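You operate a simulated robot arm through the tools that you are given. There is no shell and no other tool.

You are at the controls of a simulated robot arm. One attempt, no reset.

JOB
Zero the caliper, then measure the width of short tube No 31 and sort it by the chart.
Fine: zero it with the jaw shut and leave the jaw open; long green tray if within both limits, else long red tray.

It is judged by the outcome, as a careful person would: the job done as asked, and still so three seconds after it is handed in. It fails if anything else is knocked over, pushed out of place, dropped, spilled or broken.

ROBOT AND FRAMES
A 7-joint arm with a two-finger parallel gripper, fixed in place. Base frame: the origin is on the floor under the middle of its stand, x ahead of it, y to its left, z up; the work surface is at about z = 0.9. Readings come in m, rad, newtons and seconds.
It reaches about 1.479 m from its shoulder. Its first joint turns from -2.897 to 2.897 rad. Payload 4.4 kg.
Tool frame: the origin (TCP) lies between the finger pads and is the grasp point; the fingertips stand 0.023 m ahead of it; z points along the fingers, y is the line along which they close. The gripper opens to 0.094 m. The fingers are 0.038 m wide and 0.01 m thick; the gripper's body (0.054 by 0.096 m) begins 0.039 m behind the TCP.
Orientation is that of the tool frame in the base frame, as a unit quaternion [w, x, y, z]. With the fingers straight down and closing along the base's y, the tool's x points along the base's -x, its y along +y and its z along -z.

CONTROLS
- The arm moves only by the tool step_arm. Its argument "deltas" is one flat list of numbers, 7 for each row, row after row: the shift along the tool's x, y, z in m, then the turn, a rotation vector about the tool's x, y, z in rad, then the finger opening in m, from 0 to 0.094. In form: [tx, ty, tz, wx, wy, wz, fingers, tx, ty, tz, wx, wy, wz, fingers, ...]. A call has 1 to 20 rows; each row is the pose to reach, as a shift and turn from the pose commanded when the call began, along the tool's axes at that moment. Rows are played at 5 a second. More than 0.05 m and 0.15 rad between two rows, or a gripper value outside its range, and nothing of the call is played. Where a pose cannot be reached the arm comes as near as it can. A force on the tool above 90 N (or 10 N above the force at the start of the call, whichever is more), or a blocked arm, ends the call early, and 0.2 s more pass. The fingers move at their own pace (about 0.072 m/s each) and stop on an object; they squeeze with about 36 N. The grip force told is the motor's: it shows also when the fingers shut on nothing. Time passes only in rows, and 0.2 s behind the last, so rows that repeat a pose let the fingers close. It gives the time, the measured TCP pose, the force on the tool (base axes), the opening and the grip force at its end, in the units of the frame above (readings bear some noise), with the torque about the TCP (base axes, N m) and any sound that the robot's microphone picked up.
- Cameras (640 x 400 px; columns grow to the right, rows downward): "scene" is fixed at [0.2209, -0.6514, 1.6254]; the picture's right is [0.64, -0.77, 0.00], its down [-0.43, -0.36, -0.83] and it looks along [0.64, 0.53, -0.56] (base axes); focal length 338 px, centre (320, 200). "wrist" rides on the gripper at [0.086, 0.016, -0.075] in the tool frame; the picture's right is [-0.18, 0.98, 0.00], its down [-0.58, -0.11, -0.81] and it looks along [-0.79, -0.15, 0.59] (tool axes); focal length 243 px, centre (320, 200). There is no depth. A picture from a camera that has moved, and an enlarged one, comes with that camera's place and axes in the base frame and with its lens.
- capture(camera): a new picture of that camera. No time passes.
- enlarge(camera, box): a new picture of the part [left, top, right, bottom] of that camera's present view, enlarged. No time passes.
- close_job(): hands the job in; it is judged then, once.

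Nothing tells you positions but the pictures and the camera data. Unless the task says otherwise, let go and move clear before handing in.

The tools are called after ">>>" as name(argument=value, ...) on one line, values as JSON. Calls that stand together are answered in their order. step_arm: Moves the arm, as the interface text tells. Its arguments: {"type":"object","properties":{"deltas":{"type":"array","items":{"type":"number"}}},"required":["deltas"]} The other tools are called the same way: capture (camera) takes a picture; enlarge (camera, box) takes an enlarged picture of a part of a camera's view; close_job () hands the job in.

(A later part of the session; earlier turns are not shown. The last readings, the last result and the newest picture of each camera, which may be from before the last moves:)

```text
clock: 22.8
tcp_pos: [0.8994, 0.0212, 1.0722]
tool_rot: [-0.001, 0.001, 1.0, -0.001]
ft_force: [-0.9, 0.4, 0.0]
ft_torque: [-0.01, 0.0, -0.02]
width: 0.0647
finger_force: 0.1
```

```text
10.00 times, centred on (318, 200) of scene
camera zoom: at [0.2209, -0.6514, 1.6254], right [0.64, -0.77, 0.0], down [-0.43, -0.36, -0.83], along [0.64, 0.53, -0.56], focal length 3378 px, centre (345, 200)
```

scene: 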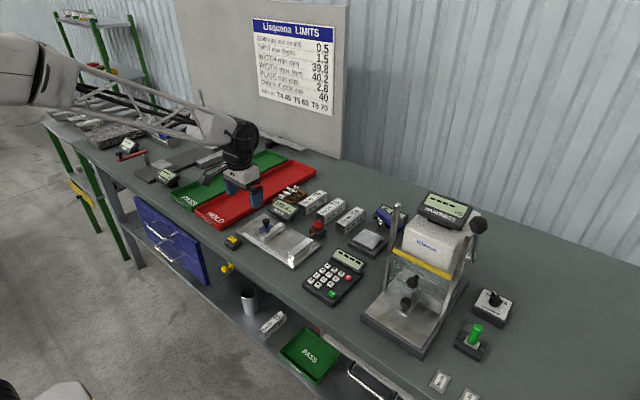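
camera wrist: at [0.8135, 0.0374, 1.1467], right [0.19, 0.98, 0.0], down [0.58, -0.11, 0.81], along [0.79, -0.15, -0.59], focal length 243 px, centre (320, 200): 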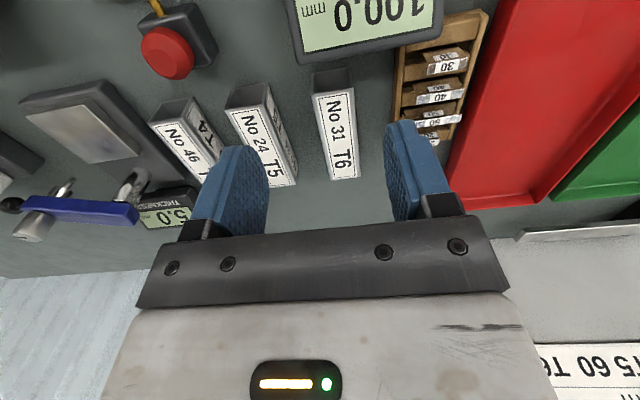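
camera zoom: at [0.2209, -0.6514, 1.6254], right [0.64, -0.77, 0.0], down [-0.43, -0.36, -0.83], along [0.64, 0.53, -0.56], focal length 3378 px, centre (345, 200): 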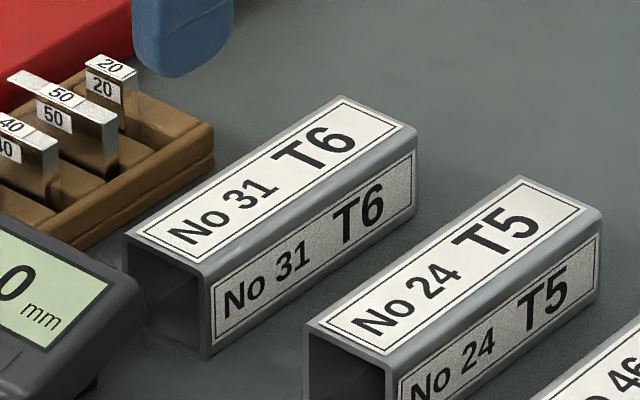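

Tube No 31 lies along x from about 0.935 to 1.053, centred at y≈0.025 with its top at z≈0.94, and there's clear space on both sides. I'll go above its middle.

>>> step_arm(deltas=[-0.031, 0.001, 0.01, 0, 0, 0, 0.066, -0.062, 0.002, 0.025, 0, 0, 0, 0.066, -0.0926, 0.0035, 0.04, 0, 0, 0, 0.066, -0.0926, 0.0035, 0.04, 0, 0, 0, 0.066])

>>> capture(camera="wrist")

>>> enlarge(camera="scene", box=[270, 150, 370, 220])

```text
clock: 23.8
tcp_pos: [0.9891, 0.0241, 1.0324]
tool_rot: [-0.001, 0.001, 1.0, 0.0]
ft_force: [-0.8, -0.1, -1.2]
ft_torque: [-0.02, -0.02, 0.01]
width: 0.066
finger_force: 0.1
```

```text
taken
camera wrist: at [0.9046, 0.0417, 1.106], right [0.19, 0.98, 0.0], down [0.58, -0.11, 0.81], along [0.79, -0.15, -0.59], focal length 243 px, centre (320, 200)
```

wrist: 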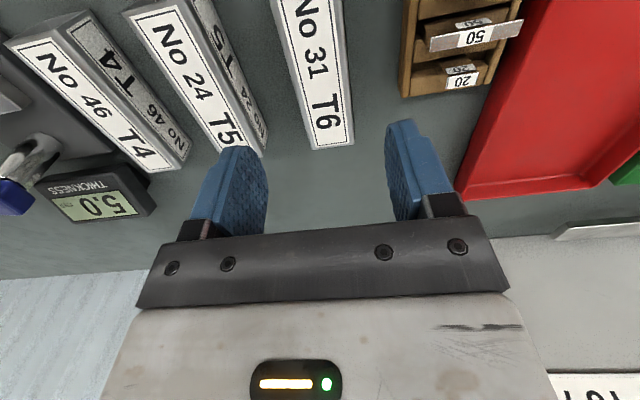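

```text
5.71 times, centred on (320, 185) of scene
camera zoom: at [0.2209, -0.6514, 1.6254], right [0.64, -0.77, 0.0], down [-0.43, -0.36, -0.83], along [0.64, 0.53, -0.56], focal length 1931 px, centre (320, 286)
```

zoom: 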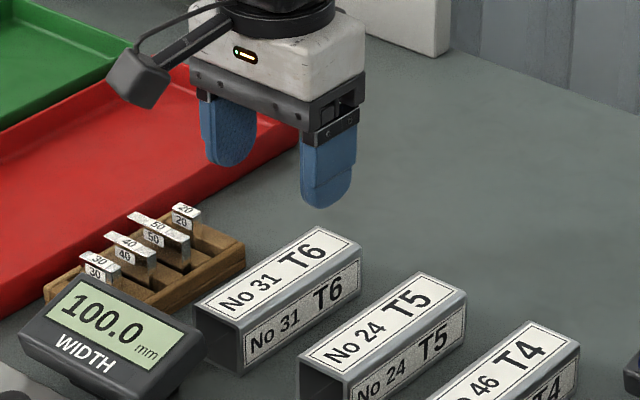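

>>> step_arm(deltas=[0, 0, 0.025, 0, 0, 0, 0.066, 0, 0, 0.05, 0, 0, 0, 0.066, 0, 0, 0.05, 0, 0, 0, 0.066])

>>> capture(camera="wrist")

>>> enlarge(camera="scene", box=[280, 160, 360, 220])

```text
clock: 24.6
tcp_pos: [0.9889, 0.0233, 0.982]
tool_rot: [-0.001, 0.001, 1.0, -0.001]
ft_force: [-1.1, 0.7, 1.2]
ft_torque: [0.01, 0.02, 0.0]
width: 0.066
finger_force: 0.0
```

```text
taken
camera wrist: at [0.9034, 0.0409, 1.0562], right [0.19, 0.98, 0.0], down [0.58, -0.11, 0.81], along [0.79, -0.15, -0.59], focal length 243 px, centre (320, 200)
```

wrist: 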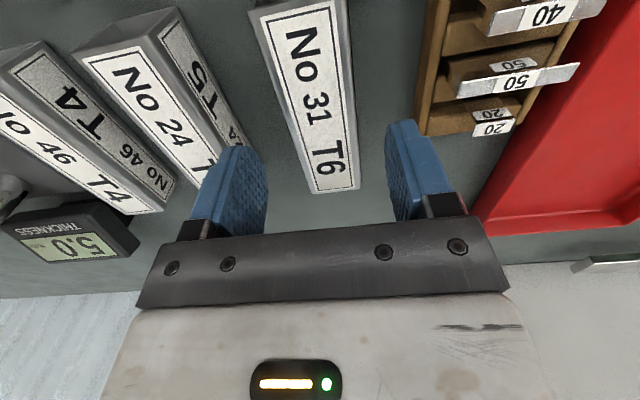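

```text
6.67 times, centred on (320, 190) of scene
camera zoom: at [0.2209, -0.6514, 1.6254], right [0.64, -0.77, 0.0], down [-0.43, -0.36, -0.83], along [0.64, 0.53, -0.56], focal length 2252 px, centre (320, 267)
```

zoom: 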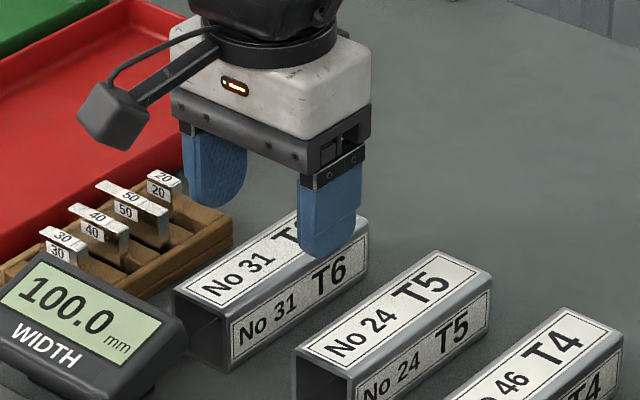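

Both fingers straddle the tube with clearance to the rack and to tube 24. I'll descend to grip height and close.

>>> step_arm(deltas=[0, 0.001, 0.02, 0, 0, 0, 0.062, 0, 0.001, 0.04, 0, 0, 0, 0.062, 0, 0.001, 0.051, 0, 0, 0, 0.062, 0, 0.001, 0.051, 0, 0, 0, 0.0, 0, 0.001, 0.051, 0, 0, 0, 0.0, 0, 0.001, 0.051, 0, 0, 0, 0.0])

>>> capture(camera="wrist")

>>> enlarge(camera="scene", box=[280, 160, 360, 220])

```text
clock: 25.9
tcp_pos: [0.9892, 0.0255, 0.9304]
tool_rot: [0.0, 0.001, 1.0, -0.001]
ft_force: [-0.5, -0.6, 2.1]
ft_torque: [0.07, -0.15, 0.04]
width: 0.0394
finger_force: 36.2
```

```text
taken
camera wrist: at [0.904, 0.0429, 1.0054], right [0.19, 0.98, 0.0], down [0.58, -0.11, 0.81], along [0.79, -0.15, -0.59], focal length 243 px, centre (320, 200)
```

wrist: 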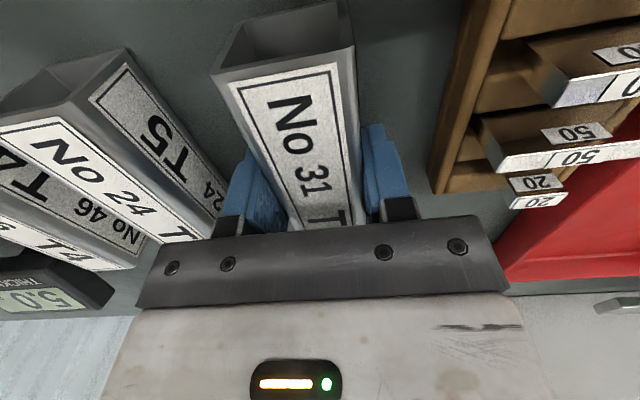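

```text
6.67 times, centred on (320, 190) of scene
camera zoom: at [0.2209, -0.6514, 1.6254], right [0.64, -0.77, 0.0], down [-0.43, -0.36, -0.83], along [0.64, 0.53, -0.56], focal length 2252 px, centre (320, 267)
```

zoom: 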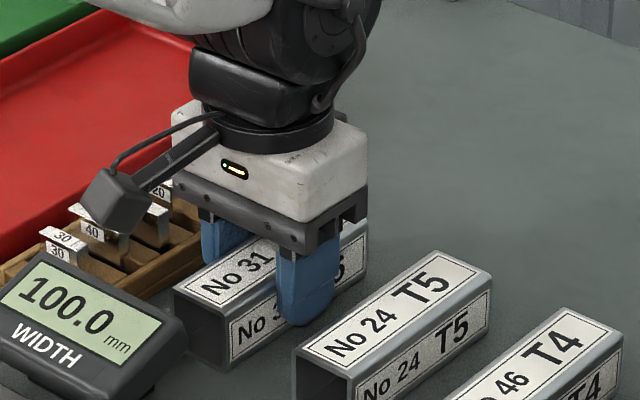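

Tube No 31 is gripped with the fingers at about 39.4 mm. I'll lift it straight up and check.

>>> step_arm(deltas=[0, 0, -0.015, 0, 0, 0, 0, 0, 0, -0.045, 0, 0, 0, 0, 0, 0, -0.075, 0, 0, 0, 0, 0, 0, -0.105, 0, 0, 0, 0, 0, 0, -0.105, 0, 0, 0, 0])

>>> enlarge(camera="scene", box=[260, 130, 380, 220])

```text
clock: 27.1
tcp_pos: [0.9905, 0.0249, 1.0344]
tool_rot: [-0.001, 0.001, 1.0, -0.001]
ft_force: [0.3, 0.0, -1.9]
ft_torque: [0.04, 0.01, 0.04]
width: 0.0399
finger_force: 35.5
```

```text
4.44 times, centred on (320, 175) of scene
camera zoom: at [0.2209, -0.6514, 1.6254], right [0.64, -0.77, 0.0], down [-0.43, -0.36, -0.83], along [0.64, 0.53, -0.56], focal length 1502 px, centre (320, 311)
```

zoom: 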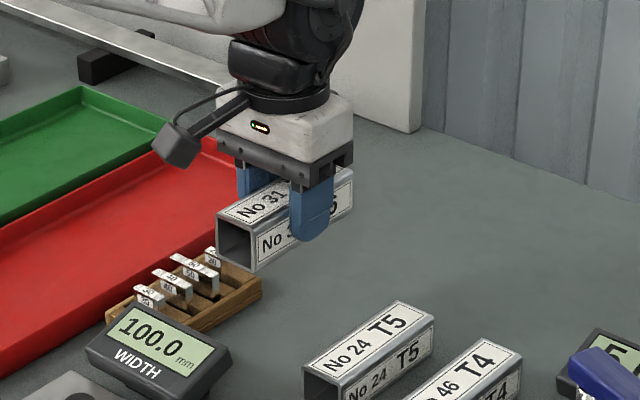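

The tube is held level. I'll carry it over the caliper gap, to target (0.770, -0.053).

>>> step_arm(deltas=[0.02, -0.007, 0, 0, 0, 0, 0, 0.055, -0.02, 0, 0, 0, 0, 0, 0.09, -0.032, 0, 0, 0, 0, 0, 0.125, -0.045, 0, 0, 0, 0, 0, 0.16, -0.057, 0, 0, 0, 0, 0, 0.195, -0.069, 0, 0, 0, 0, 0, 0.22, -0.078, 0, 0, 0, 0, 0, 0.22, -0.078, 0, 0, 0, 0, 0])

>>> capture(camera="wrist")

>>> enlarge(camera="scene", box=[230, 175, 340, 265])

```text
clock: 28.9
tcp_pos: [0.769, -0.0526, 1.0368]
tool_rot: [-0.001, 0.001, 1.0, -0.001]
ft_force: [-0.3, -0.5, -0.9]
ft_torque: [0.01, 0.02, 0.0]
width: 0.0397
finger_force: 36.1
```

```text
taken
camera wrist: at [0.6831, -0.0349, 1.1122], right [0.19, 0.98, 0.0], down [0.58, -0.11, 0.81], along [0.79, -0.15, -0.59], focal length 243 px, centre (320, 200)
```

wrist: 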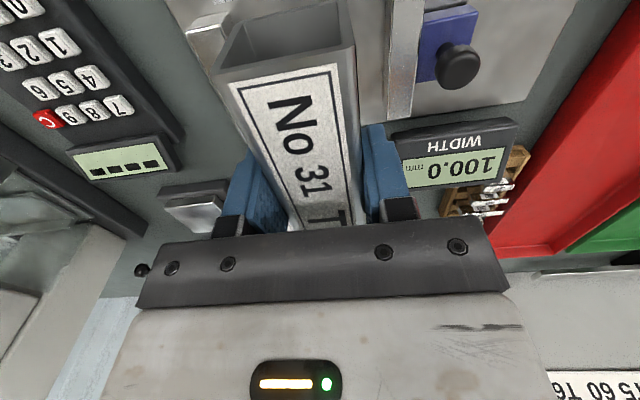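

```text
4.44 times, centred on (285, 220) of scene
camera zoom: at [0.2209, -0.6514, 1.6254], right [0.64, -0.77, 0.0], down [-0.43, -0.36, -0.83], along [0.64, 0.53, -0.56], focal length 1502 px, centre (476, 111)
```

zoom: 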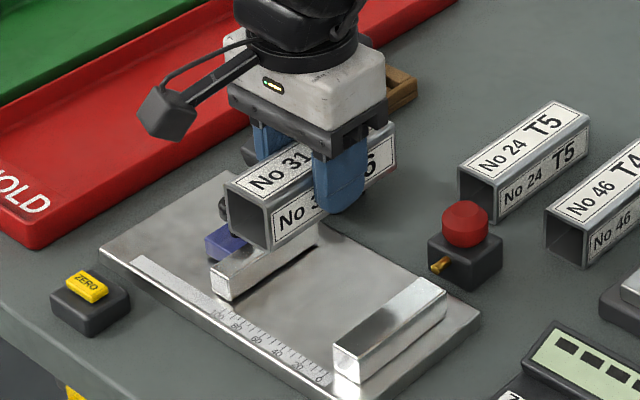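

The tube is lined up over the middle of the gap. I'll lower it most of the way, then touch down gently.

>>> step_arm(deltas=[0, 0, 0.02, 0, 0, 0, 0, 0, 0, 0.04, 0, 0, 0, 0, 0, 0, 0.06, 0, 0, 0, 0, 0, 0, 0.078, 0, 0, 0, 0, 0, 0, 0.078, 0, 0, 0, 0])

>>> enlarge(camera="scene", box=[230, 175, 340, 265])

>>> capture(camera="wrist")

```text
clock: 30.1
tcp_pos: [0.7691, -0.0514, 0.9571]
tool_rot: [-0.001, 0.002, 1.0, -0.001]
ft_force: [0.2, -0.1, -1.6]
ft_torque: [0.02, 0.0, 0.0]
width: 0.0398
finger_force: 35.9
```

```text
4.44 times, centred on (285, 220) of scene
camera zoom: at [0.2209, -0.6514, 1.6254], right [0.64, -0.77, 0.0], down [-0.43, -0.36, -0.83], along [0.64, 0.53, -0.56], focal length 1502 px, centre (476, 111)
```

zoom: 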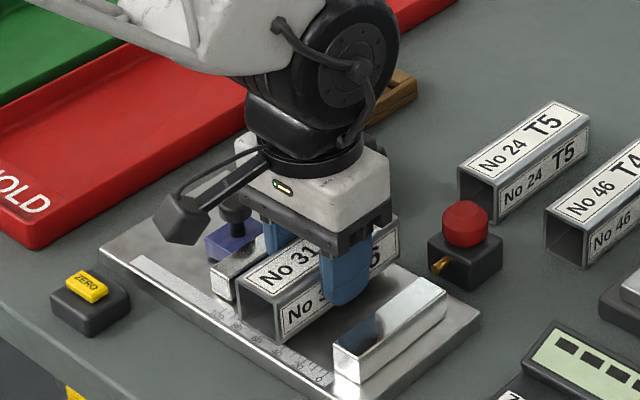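

```text
taken
camera wrist: at [0.6831, -0.0349, 1.0322], right [0.19, 0.98, 0.0], down [0.58, -0.11, 0.81], along [0.79, -0.15, -0.59], focal length 243 px, centre (320, 200)
```

wrist: 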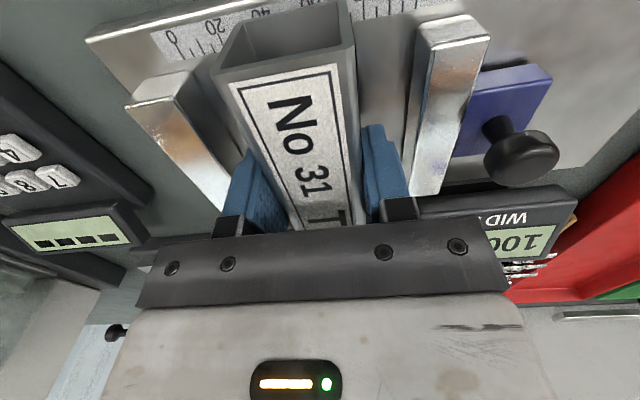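

>>> step_arm(deltas=[0, 0, 0.003, 0, 0, 0, 0, 0, 0, 0.006, 0, 0, 0, 0, 0, 0, 0.008, 0, 0, 0, 0, 0, 0, 0.009, 0, 0, 0, 0])

```text
clock: 31.1
tcp_pos: [0.7693, -0.0517, 0.9495]
tool_rot: [0.0, 0.0, 1.0, -0.002]
ft_force: [-0.1, 0.9, -1.4]
ft_torque: [-0.01, 0.01, 0.03]
width: 0.0398
finger_force: 35.7
```

>>> step_arm(deltas=[0, 0, 0.0015, 0, 0, 0, 0, 0, 0, 0.003, 0, 0, 0, 0, 0, 0, 0.003, 0, 0, 0, 0])

>>> enlarge(camera="scene", box=[240, 200, 320, 265])

```text
clock: 31.9
tcp_pos: [0.7694, -0.0522, 0.9471]
tool_rot: [0.0, 0.001, 1.0, -0.001]
ft_force: [-1.4, 0.7, 4.5]
ft_torque: [0.15, -0.03, -0.01]
width: 0.0397
finger_force: 36.0
```

```text
6.15 times, centred on (280, 232) of scene
camera zoom: at [0.2209, -0.6514, 1.6254], right [0.64, -0.77, 0.0], down [-0.43, -0.36, -0.83], along [0.64, 0.53, -0.56], focal length 2079 px, centre (566, 0)
```

zoom: 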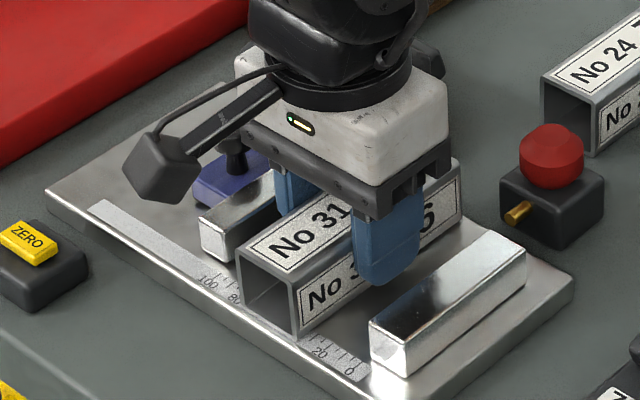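

The tube has touched down on the plate (force change of about 6 N). I'll open to 0.058, which stays inside the jaw gap, and rise straight up.

>>> step_arm(deltas=[0, 0, 0, 0, 0, 0, 0.05, 0, 0, 0, 0, 0, 0, 0.057, 0, 0, 0, 0, 0, 0, 0.057, 0, 0, -0.03, 0, 0, 0, 0.057, 0, 0, -0.06, 0, 0, 0, 0.057, 0, 0, -0.1, 0, 0, 0, 0.057, 0, 0, -0.1, 0, 0, 0, 0.057])

>>> capture(camera="wrist")

>>> enlarge(camera="scene", box=[240, 190, 320, 255])

```text
clock: 33.5
tcp_pos: [0.7696, -0.0515, 1.0476]
tool_rot: [0.0, 0.0, 1.0, -0.001]
ft_force: [0.4, -0.5, 1.0]
ft_torque: [0.01, -0.02, -0.04]
width: 0.0571
finger_force: 0.0
```

```text
taken
camera wrist: at [0.6838, -0.0348, 1.1218], right [0.19, 0.98, 0.0], down [0.58, -0.11, 0.81], along [0.79, -0.15, -0.59], focal length 243 px, centre (320, 200)
```

wrist: 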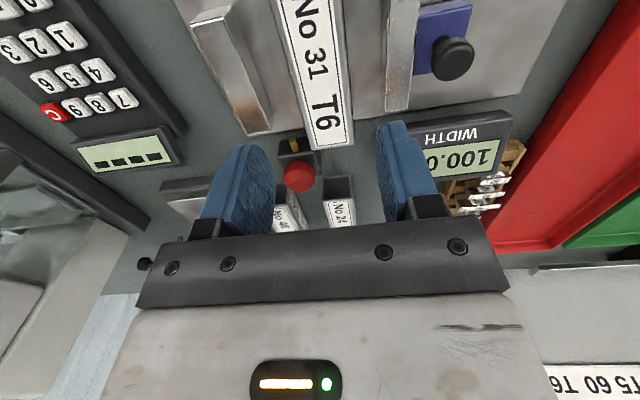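

```text
6.15 times, centred on (280, 222) of scene
camera zoom: at [0.2209, -0.6514, 1.6254], right [0.64, -0.77, 0.0], down [-0.43, -0.36, -0.83], along [0.64, 0.53, -0.56], focal length 2079 px, centre (566, 62)
```

zoom: 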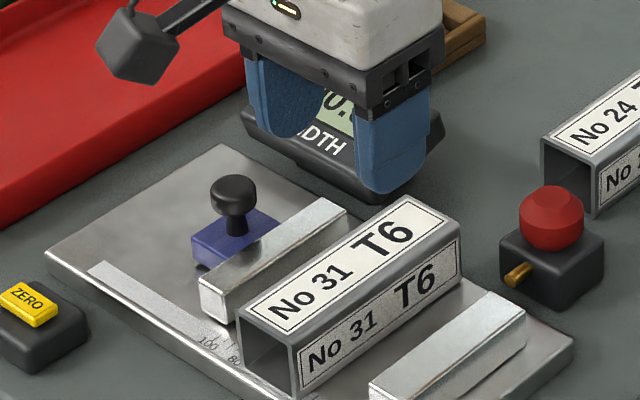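

The tube stands cleanly between the jaws. I'll return to the knob at (0.771, 0.035).

>>> step_arm(deltas=[0, 0.03, 0, 0, 0, 0, 0.05, -0.001, 0.06, 0, 0, 0, 0, 0.05, -0.002, 0.087, 0, 0, 0, 0, 0.05, -0.002, 0.087, 0.03, 0, 0, 0, 0.05, -0.002, 0.087, 0.06, 0, 0, 0, 0.05, -0.002, 0.087, 0.079, 0, 0, 0, 0.05, -0.002, 0.087, 0.079, 0, 0, 0, 0.05])

>>> capture(camera="wrist")

```text
clock: 35.1
tcp_pos: [0.7715, 0.0357, 0.9672]
tool_rot: [0.0, 0.0, 1.0, -0.001]
ft_force: [0.3, -0.5, -0.1]
ft_torque: [0.02, 0.02, -0.02]
width: 0.05
finger_force: 0.0
```

```text
taken
camera wrist: at [0.6854, 0.0532, 1.0417], right [0.19, 0.98, 0.0], down [0.58, -0.11, 0.81], along [0.79, -0.15, -0.59], focal length 243 px, centre (320, 200)
```

wrist: 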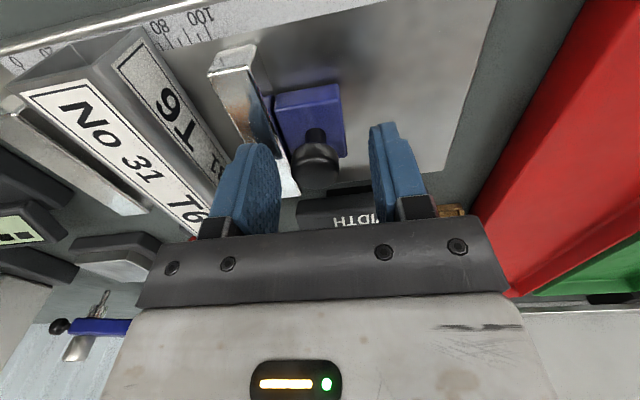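

>>> step_arm(deltas=[0, 0, 0, 0, 0, 0, 0, 0, 0, 0, 0, 0, 0, 0, 0, -0.008, 0, 0, 0, 0, 0, 0, -0.016, 0, 0, 0, 0, 0, 0, -0.024, 0, 0, 0, 0, 0, 0, -0.024, 0, 0, 0, 0, 0])

>>> capture(camera="wrist")

>>> enlarge(camera="scene", box=[240, 190, 320, 255])

```text
clock: 36.5
tcp_pos: [0.7726, 0.0121, 0.9673]
tool_rot: [0.0, 0.001, 1.0, -0.001]
ft_force: [-16.8, 1.4, 17.6]
ft_torque: [0.24, 0.55, 0.09]
width: 0.0237
finger_force: 45.5
```

```text
taken
camera wrist: at [0.6853, 0.0292, 1.0417], right [0.19, 0.98, 0.0], down [0.58, -0.11, 0.81], along [0.79, -0.15, -0.59], focal length 243 px, centre (320, 200)
```

wrist: 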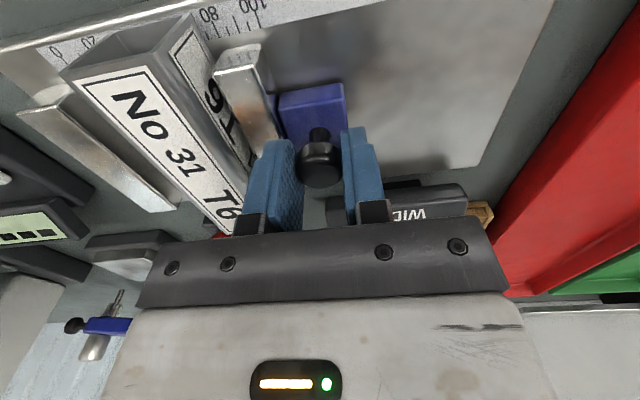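

```text
6.15 times, centred on (280, 222) of scene
camera zoom: at [0.2209, -0.6514, 1.6254], right [0.64, -0.77, 0.0], down [-0.43, -0.36, -0.83], along [0.64, 0.53, -0.56], focal length 2079 px, centre (566, 62)
```

zoom: 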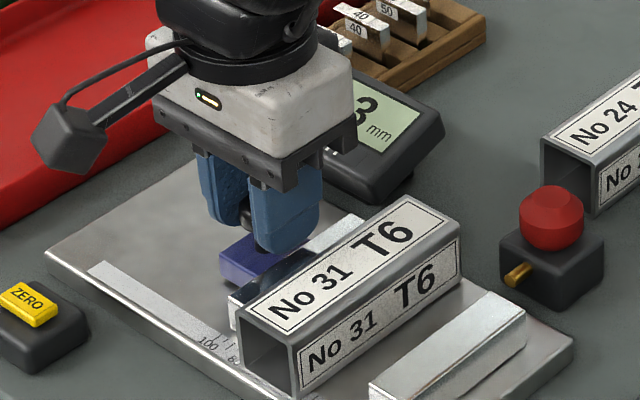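

The jaw nears the tube and the display shows about 76. I'll slide on slowly, pushing the tube against the fixed jaw.

>>> step_arm(deltas=[0.0003, -0.005, -0.0003, 0, 0, 0, 0, 0.0005, -0.01, -0.0005, 0, 0, 0, 0, 0.0005, -0.015, -0.0005, 0, 0, 0, 0, 0.0005, -0.02, -0.0005, 0, 0, 0, 0, 0.0005, -0.025, -0.0005, 0, 0, 0, 0, 0.0005, -0.03, -0.0005, 0, 0, 0, 0, 0.0005, -0.03, -0.0005, 0, 0, 0, 0])

>>> capture(camera="wrist")

>>> enlarge(camera="scene", box=[240, 190, 320, 255])

```text
clock: 38.1
tcp_pos: [0.7707, -0.0193, 0.9671]
tool_rot: [0.0, 0.0, 1.0, -0.001]
ft_force: [4.1, 1.3, 1.4]
ft_torque: [0.25, -0.05, 0.01]
width: 0.0236
finger_force: 44.9
```

```text
taken
camera wrist: at [0.6854, -0.0012, 1.0417], right [0.19, 0.98, 0.0], down [0.58, -0.11, 0.81], along [0.79, -0.15, -0.59], focal length 243 px, centre (320, 200)
```

wrist: 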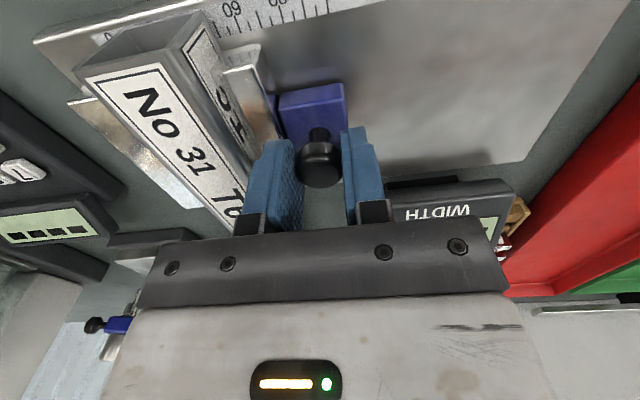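

```text
6.15 times, centred on (280, 222) of scene
camera zoom: at [0.2209, -0.6514, 1.6254], right [0.64, -0.77, 0.0], down [-0.43, -0.36, -0.83], along [0.64, 0.53, -0.56], focal length 2079 px, centre (566, 62)
```

zoom: 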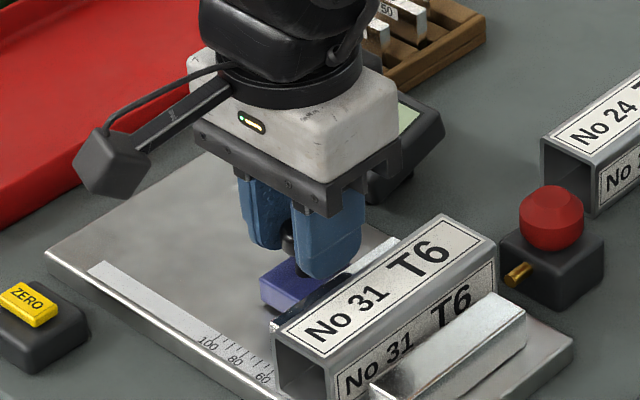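

The remaining gap is about 46 mm for a 40 mm tube. I'll close the last few millimetres slowly.

>>> step_arm(deltas=[0, -0.001, 0, 0, 0, 0, 0, 0, -0.002, 0, 0, 0, 0, 0, 0, -0.003, 0, 0, 0, 0, 0, 0, -0.004, 0, 0, 0, 0, 0, 0, -0.005, 0, 0, 0, 0, 0, 0, -0.005, 0, 0, 0, 0, 0])

>>> enlarge(camera="wrist", box=[380, 140, 640, 280])

>>> capture(camera="wrist")

```text
clock: 39.5
tcp_pos: [0.771, -0.0237, 0.9669]
tool_rot: [0.0, 0.001, 1.0, -0.001]
ft_force: [8.9, 0.6, -9.6]
ft_torque: [0.23, -0.47, -0.03]
width: 0.0236
finger_force: 44.6
```

```text
2.46 times, centred on (510, 210) of wrist
camera zoom: at [0.6854, -0.0067, 1.0418], right [0.19, 0.98, 0.0], down [0.58, -0.11, 0.81], along [0.79, -0.15, -0.59], focal length 597 px, centre (-148, 175)
```

zoom: 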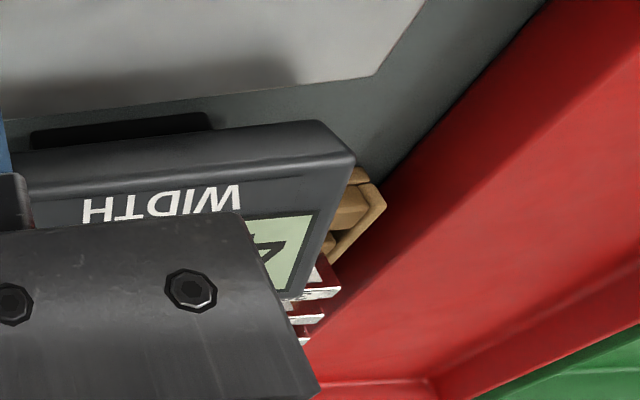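

```text
taken
camera wrist: at [0.6854, -0.0067, 1.0418], right [0.19, 0.98, 0.0], down [0.58, -0.11, 0.81], along [0.79, -0.15, -0.59], focal length 243 px, centre (320, 200)
```

wrist: 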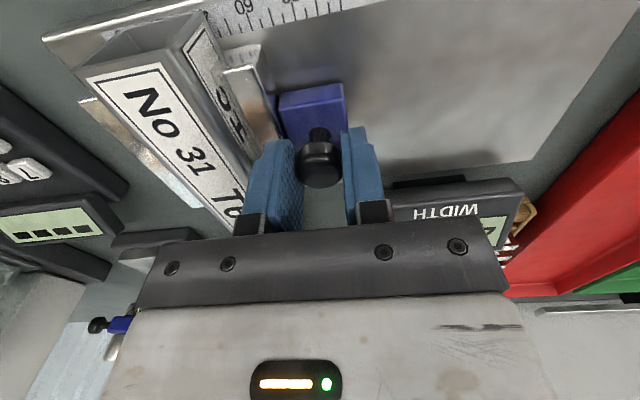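

>>> step_arm(deltas=[0, -0.0007, 0, 0, 0, 0, 0, 0, -0.0014, 0, 0, 0, 0, 0, 0, -0.0014, 0, 0, 0, 0, 0])

>>> enlarge(camera="wrist", box=[60, 0, 360, 240])

>>> enlarge(camera="scene", box=[240, 190, 340, 265])

```text
clock: 40.4
tcp_pos: [0.7717, -0.025, 0.9679]
tool_rot: [-0.001, 0.001, 1.0, -0.001]
ft_force: [12.2, -0.2, -11.3]
ft_torque: [0.26, 0.35, 0.02]
width: 0.0235
finger_force: 44.8
```

```text
1.67 times, centred on (210, 120) of wrist
camera zoom: at [0.6854, -0.0084, 1.0418], right [0.19, 0.98, 0.0], down [0.58, -0.11, 0.81], along [0.79, -0.15, -0.59], focal length 404 px, centre (503, 333)
```

zoom: 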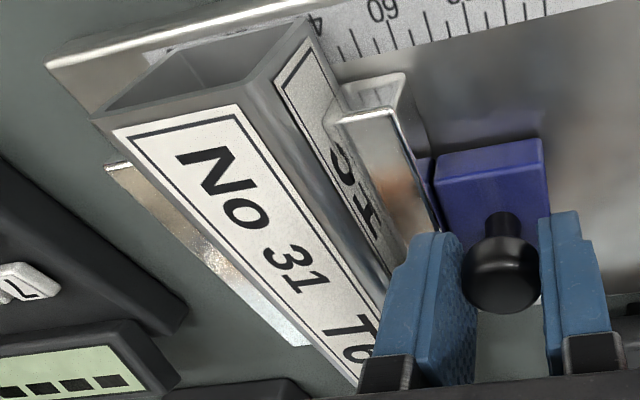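

```text
5.33 times, centred on (290, 228) of scene
camera zoom: at [0.2209, -0.6514, 1.6254], right [0.64, -0.77, 0.0], down [-0.43, -0.36, -0.83], along [0.64, 0.53, -0.56], focal length 1802 px, centre (480, 53)
```

zoom: 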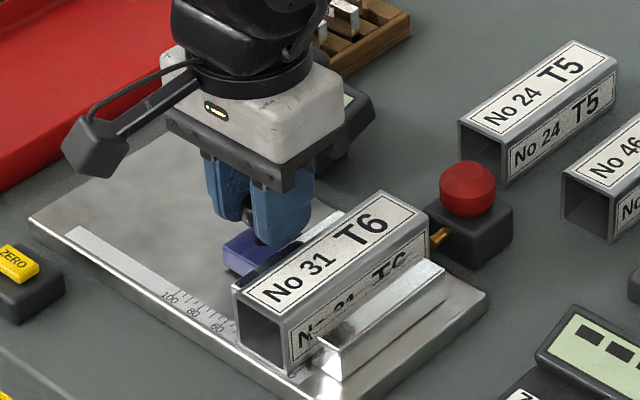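

>>> step_arm(deltas=[0, -0.0005, 0, 0, 0, 0, 0, 0, -0.001, 0, 0, 0, 0, 0, 0, -0.001, 0, 0, 0, 0, 0])

>>> enlarge(camera="wrist", box=[380, 140, 640, 280])

```text
clock: 41.1
tcp_pos: [0.77, -0.0264, 0.9677]
tool_rot: [-0.001, 0.001, 1.0, -0.001]
ft_force: [14.5, 0.8, -18.1]
ft_torque: [0.18, -0.35, -0.01]
width: 0.0235
finger_force: 45.1
```

```text
2.46 times, centred on (510, 210) of wrist
camera zoom: at [0.6854, -0.0087, 1.0418], right [0.19, 0.98, 0.0], down [0.58, -0.11, 0.81], along [0.79, -0.15, -0.59], focal length 597 px, centre (-148, 175)
```

zoom: 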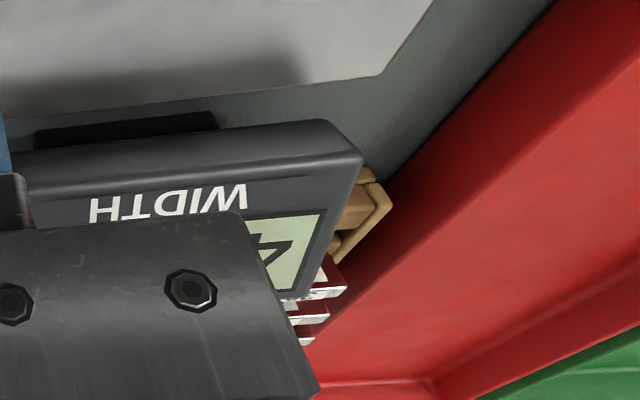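

>>> step_arm(deltas=[0, -0.0005, 0, 0, 0, 0, 0, 0, -0.001, 0, 0, 0, 0, 0, 0, -0.001, 0, 0, 0, 0, 0])

>>> enlarge(camera="wrist", box=[60, 0, 360, 240])

```text
clock: 42.0
tcp_pos: [0.7705, -0.026, 0.9664]
tool_rot: [0.0, 0.001, 1.0, -0.001]
ft_force: [4.5, -0.4, -15.6]
ft_torque: [0.21, 0.43, 0.03]
width: 0.0235
finger_force: 45.0
```

```text
1.67 times, centred on (210, 120) of wrist
camera zoom: at [0.6854, -0.0095, 1.0419], right [0.19, 0.98, 0.0], down [0.58, -0.11, 0.81], along [0.79, -0.15, -0.59], focal length 404 px, centre (503, 333)
```

zoom: 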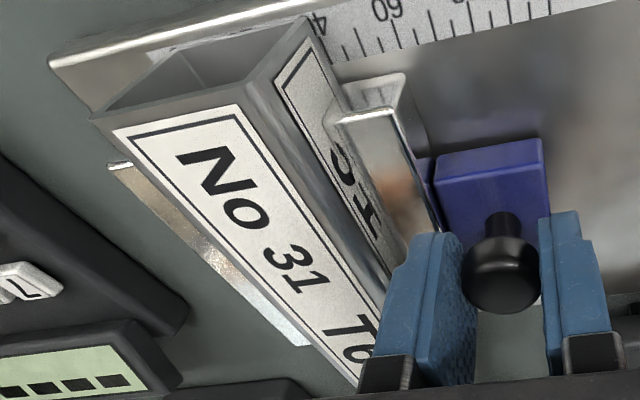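

>>> step_arm(deltas=[0, -0.0005, 0, 0, 0, 0, 0, 0, -0.001, 0, 0, 0, 0, 0, 0, -0.001, 0, 0, 0, 0, 0])

>>> enlarge(camera="wrist", box=[60, 0, 360, 240])

>>> enlarge(camera="scene", box=[260, 200, 340, 265])

```text
clock: 42.8
tcp_pos: [0.7714, -0.0258, 0.9661]
tool_rot: [-0.001, 0.0, 1.0, -0.001]
ft_force: [-5.5, 26.9, -13.1]
ft_torque: [0.43, -0.22, -0.02]
width: 0.0238
finger_force: 44.9
```

```text
1.67 times, centred on (210, 120) of wrist
camera zoom: at [0.6854, -0.0098, 1.0419], right [0.19, 0.98, 0.0], down [0.58, -0.11, 0.81], along [0.79, -0.15, -0.59], focal length 404 px, centre (503, 333)
```

zoom: 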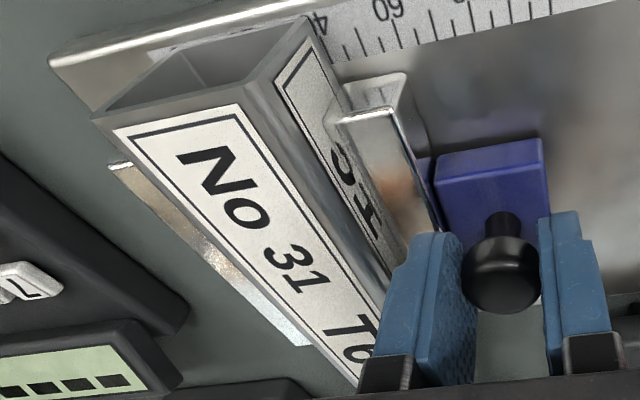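

```text
6.15 times, centred on (300, 232) of scene
camera zoom: at [0.2209, -0.6514, 1.6254], right [0.64, -0.77, 0.0], down [-0.43, -0.36, -0.83], along [0.64, 0.53, -0.56], focal length 2079 px, centre (443, 0)
```

zoom: 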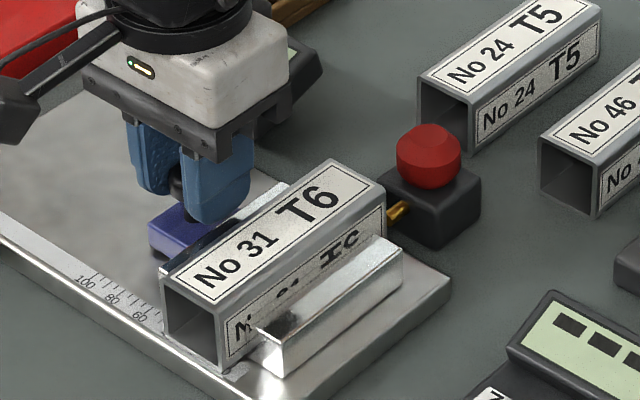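

Contact reached (27 N). One small extra push to match the zeroing force, then I'll relax, release the knob and rise to read the display.

>>> step_arm(deltas=[0, -0.0006, 0, 0, 0, 0, 0, 0, -0.0006, 0, 0, 0, 0, 0])

>>> enlarge(camera="wrist", box=[60, 0, 360, 240])

```text
clock: 43.4
tcp_pos: [0.7715, -0.0275, 0.9667]
tool_rot: [-0.001, 0.0, 1.0, -0.001]
ft_force: [-9.9, 59.6, -10.6]
ft_torque: [0.64, 0.21, 0.0]
width: 0.0235
finger_force: 44.8
```

```text
1.67 times, centred on (210, 120) of wrist
camera zoom: at [0.6854, -0.0101, 1.0419], right [0.18, 0.98, 0.0], down [0.58, -0.11, 0.81], along [0.79, -0.15, -0.59], focal length 404 px, centre (503, 333)
```

zoom: 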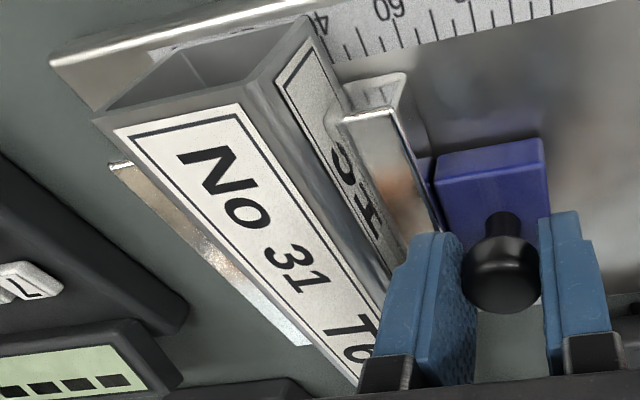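

>>> step_arm(deltas=[0, 0.0008, 0, 0, 0, 0, 0, 0, 0.0009, 0, 0, 0, 0, 0.034, 0, 0.0009, 0, 0, 0, 0, 0.034, 0, 0.0009, -0.02, 0, 0, 0, 0.034, 0, 0.0009, -0.06, 0, 0, 0, 0.034, 0, 0.0009, -0.1, 0, 0, 0, 0.034, 0, 0.0009, -0.1, 0, 0, 0, 0.034])

>>> capture(camera="wrist")

>>> enlarge(camera="wrist", box=[360, 80, 580, 230])

>>> enlarge(camera="scene", box=[240, 180, 340, 255])

```text
clock: 45.0
tcp_pos: [0.7703, -0.0275, 1.0694]
tool_rot: [0.0, 0.0, 1.0, 0.0]
ft_force: [-0.4, -0.5, 0.0]
ft_torque: [0.0, 0.0, 0.02]
width: 0.0341
finger_force: 0.0
```

```text
taken
camera wrist: at [0.6848, -0.0104, 1.1432], right [0.19, 0.98, 0.0], down [0.58, -0.11, 0.81], along [0.79, -0.15, -0.59], focal length 243 px, centre (320, 200)
```

wrist: 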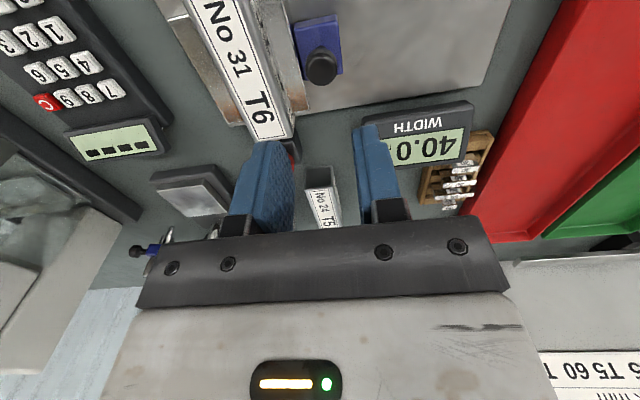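

```text
2.67 times, centred on (470, 155) of wrist
camera zoom: at [0.6848, -0.0104, 1.1432], right [0.19, 0.98, 0.0], down [0.58, -0.11, 0.81], along [0.79, -0.15, -0.59], focal length 647 px, centre (-80, 320)
```

zoom: 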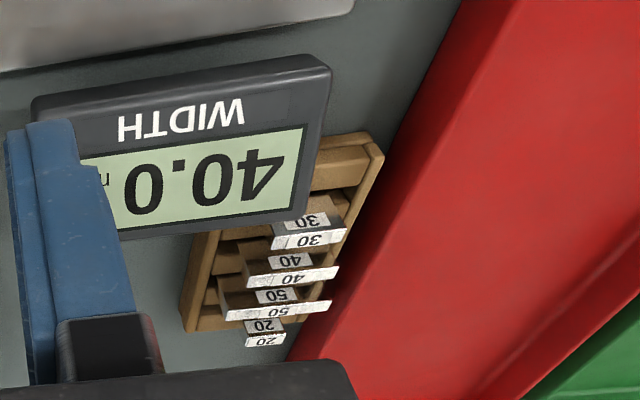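

```text
5.33 times, centred on (290, 218) of scene
camera zoom: at [0.2209, -0.6514, 1.6254], right [0.64, -0.77, 0.0], down [-0.43, -0.36, -0.83], along [0.64, 0.53, -0.56], focal length 1802 px, centre (480, 107)
```

zoom: 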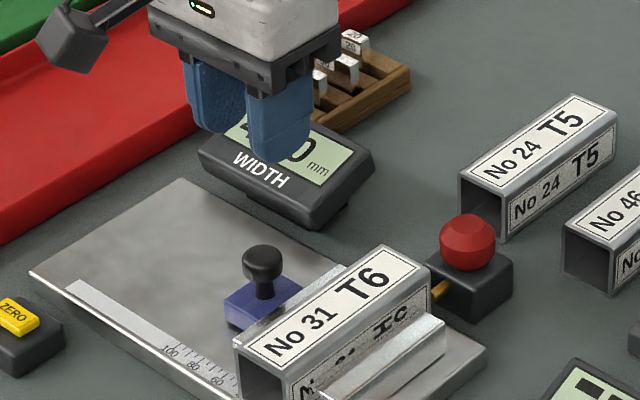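

The zeroed display reads 40.0 mm. That is inside 39.8–40.2, so the tube goes in the long green tray. First I'll grip the knob again and open the jaw.

>>> step_arm(deltas=[0, 0, 0.04, 0, 0, 0, 0.034, 0, 0, 0.08, 0, 0, 0, 0.034, 0, 0, 0.1005, 0, 0, 0, 0.034, 0, 0, 0.1005, 0, 0, 0, 0.034])

>>> capture(camera="wrist")

```text
clock: 46.0
tcp_pos: [0.7706, -0.0282, 0.9671]
tool_rot: [-0.001, 0.001, 1.0, -0.001]
ft_force: [-0.1, 0.3, -0.4]
ft_torque: [0.01, -0.01, 0.05]
width: 0.0341
finger_force: 0.1
```

```text
taken
camera wrist: at [0.6842, -0.0113, 1.0414], right [0.19, 0.98, 0.0], down [0.58, -0.11, 0.81], along [0.79, -0.15, -0.59], focal length 243 px, centre (320, 200)
```

wrist: 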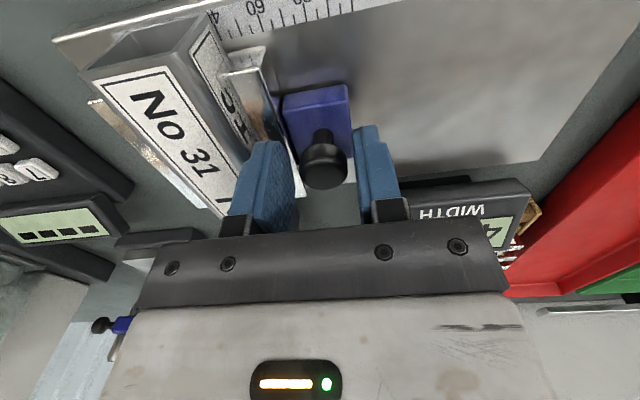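

>>> step_arm(deltas=[0, 0.001, 0, 0, 0, 0, 0.02, 0, 0.001, 0, 0, 0, 0, 0, 0, 0.006, 0, 0, 0, 0, 0, 0, 0.016, 0, 0, 0, 0, 0, 0, 0.026, 0, 0, 0, 0, 0, 0, 0.036, 0, 0, 0, 0, 0, 0, 0.046, 0, 0, 0, 0, 0, 0, 0.056, 0, 0, 0, 0, 0, 0, 0.0605, 0, 0, 0, 0, 0, 0, 0.0605, 0, 0, 0, 0, 0])

>>> capture(camera="wrist")

>>> enlarge(camera="scene", box=[230, 180, 340, 265])

```text
clock: 48.1
tcp_pos: [0.7701, 0.0325, 0.9664]
tool_rot: [-0.002, 0.0, 1.0, -0.001]
ft_force: [-26.9, 0.3, -26.8]
ft_torque: [0.22, 0.47, -0.01]
width: 0.0235
finger_force: 44.8
```

```text
taken
camera wrist: at [0.6847, 0.0492, 1.0417], right [0.19, 0.98, 0.0], down [0.58, -0.11, 0.8], along [0.79, -0.15, -0.59], focal length 243 px, centre (320, 200)
```

wrist: 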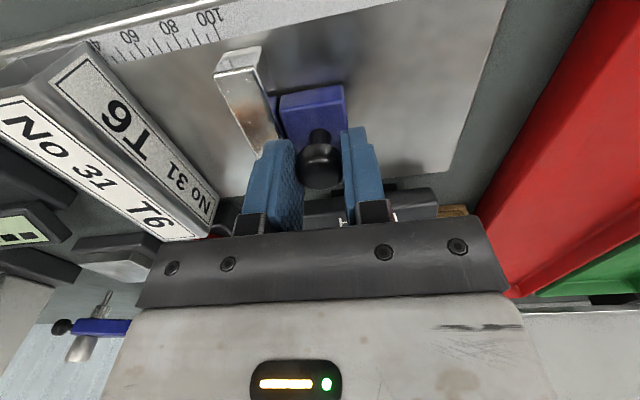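

```text
4.71 times, centred on (285, 222) of scene
camera zoom: at [0.2209, -0.6514, 1.6254], right [0.64, -0.77, 0.0], down [-0.43, -0.36, -0.83], along [0.64, 0.53, -0.56], focal length 1590 px, centre (485, 94)
```

zoom: 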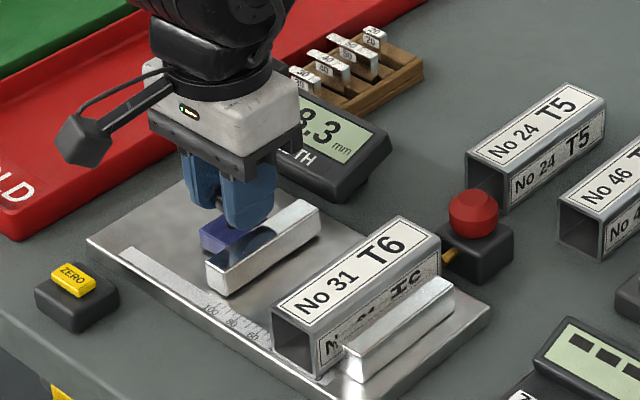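

The jaw is open at 98.3 mm. I'll release the knob and rise.

>>> step_arm(deltas=[0.0003, 0, -0.0003, 0, 0, 0, 0.04, 0, 0, 0, 0, 0, 0, 0.045, 0, 0, -0.03, 0, 0, 0, 0.05, 0, 0, -0.065, 0, 0, 0, 0.05, 0, 0, -0.1, 0, 0, 0, 0.05, 0, 0, -0.1, 0, 0, 0, 0.05])

>>> capture(camera="wrist")

>>> enlarge(camera="scene", box=[250, 190, 330, 255])

```text
clock: 49.5
tcp_pos: [0.7718, 0.0328, 1.0668]
tool_rot: [0.0, 0.001, 1.0, -0.001]
ft_force: [-0.4, 0.3, -1.0]
ft_torque: [0.0, 0.01, 0.0]
width: 0.0499
finger_force: 0.0
```

```text
taken
camera wrist: at [0.6858, 0.0498, 1.1426], right [0.19, 0.98, 0.0], down [0.58, -0.11, 0.81], along [0.79, -0.15, -0.59], focal length 243 px, centre (320, 200)
```

wrist: 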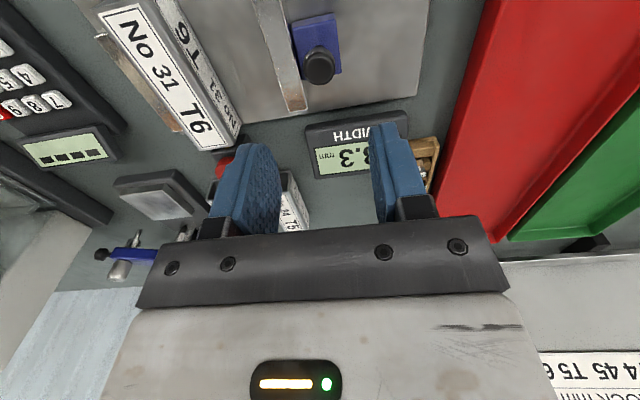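

```text
6.15 times, centred on (290, 222) of scene
camera zoom: at [0.2209, -0.6514, 1.6254], right [0.64, -0.77, 0.0], down [-0.43, -0.36, -0.83], along [0.64, 0.53, -0.56], focal length 2079 px, centre (505, 62)
```

zoom: 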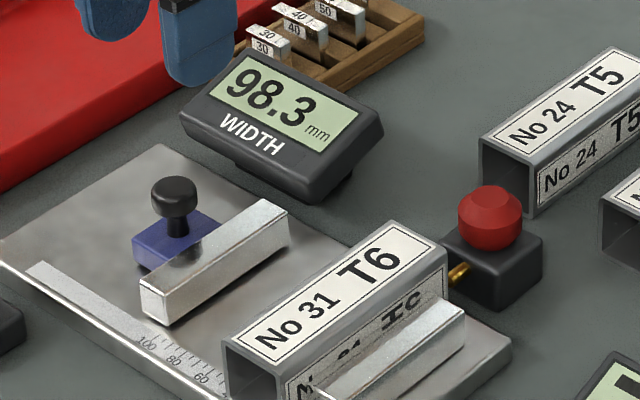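

The display is steady at 98.3 with the jaw open. The tube rests against the fixed jaw but stands about 19 mm above it, so I can grip its top. I'll move above it to check alignment.

>>> step_arm(deltas=[0, -0.04, 0, 0, 0, 0, 0.06, 0, -0.08, 0, 0, 0, 0, 0.062, 0, -0.117, 0.01, 0, 0, 0, 0.062, 0, -0.117, 0.02, 0, 0, 0, 0.062])

>>> capture(camera="wrist")

>>> enlarge(camera="scene", box=[250, 180, 340, 255])

```text
clock: 50.5
tcp_pos: [0.7723, -0.0851, 1.0494]
tool_rot: [0.0, 0.001, 1.0, -0.001]
ft_force: [-0.5, -0.7, -1.0]
ft_torque: [0.02, -0.06, 0.0]
width: 0.0618
finger_force: 0.0
```

```text
taken
camera wrist: at [0.6853, -0.068, 1.123], right [0.19, 0.98, 0.0], down [0.58, -0.11, 0.81], along [0.79, -0.15, -0.59], focal length 243 px, centre (320, 200)
```

wrist: 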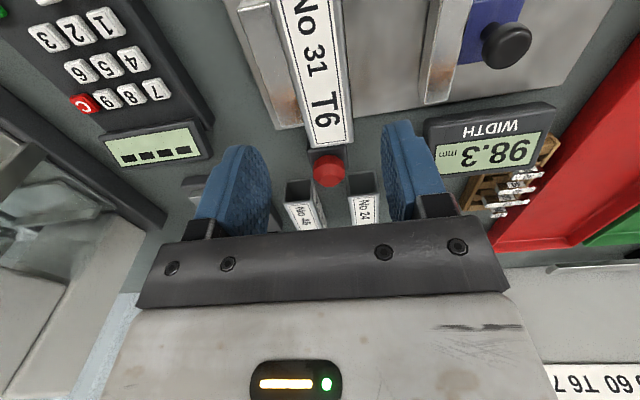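

```text
5.33 times, centred on (295, 218) of scene
camera zoom: at [0.2209, -0.6514, 1.6254], right [0.64, -0.77, 0.0], down [-0.43, -0.36, -0.83], along [0.64, 0.53, -0.56], focal length 1802 px, centre (453, 107)
```

zoom: 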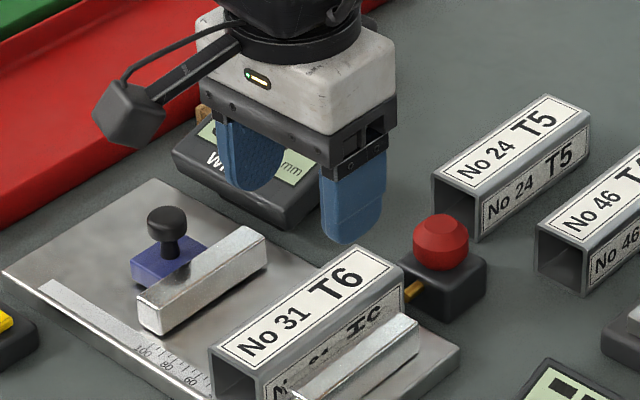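

The tube centre is at y≈-0.084, so I'm aligned. I'll descend so the fingertips stay about 5 mm above the fixed jaw, then close on the upper part of the tube.

>>> step_arm(deltas=[0, 0.0015, 0.03, 0, 0, 0, 0.062, 0, 0.0015, 0.06, 0, 0, 0, 0.062, 0, 0.0015, 0.072, 0, 0, 0, 0.06, 0, 0.0015, 0.0805, 0, 0, 0, 0.058, 0, 0.0015, 0.0805, 0, 0, 0, 0.058])

>>> capture(camera="wrist")

>>> enlarge(camera="scene", box=[260, 200, 330, 255])

```text
clock: 51.8
tcp_pos: [0.7696, -0.0824, 0.9669]
tool_rot: [-0.001, 0.001, 1.0, 0.0]
ft_force: [-0.6, 0.5, -0.7]
ft_torque: [-0.03, -0.01, -0.01]
width: 0.0581
finger_force: 0.1
```

```text
taken
camera wrist: at [0.684, -0.0657, 1.0408], right [0.19, 0.98, 0.0], down [0.58, -0.11, 0.81], along [0.79, -0.15, -0.59], focal length 243 px, centre (320, 200)
```

wrist: 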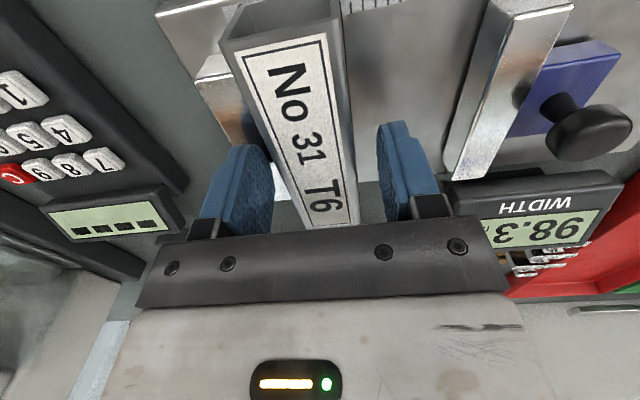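

```text
7.27 times, centred on (295, 228) of scene
camera zoom: at [0.2209, -0.6514, 1.6254], right [0.64, -0.77, 0.0], down [-0.43, -0.36, -0.83], along [0.64, 0.53, -0.56], focal length 2457 px, centre (502, 0)
```

zoom: 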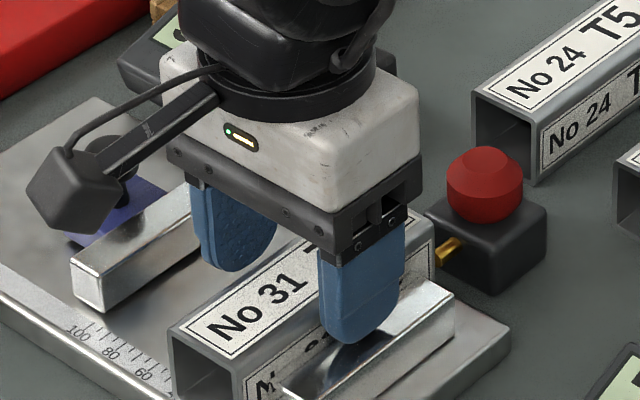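

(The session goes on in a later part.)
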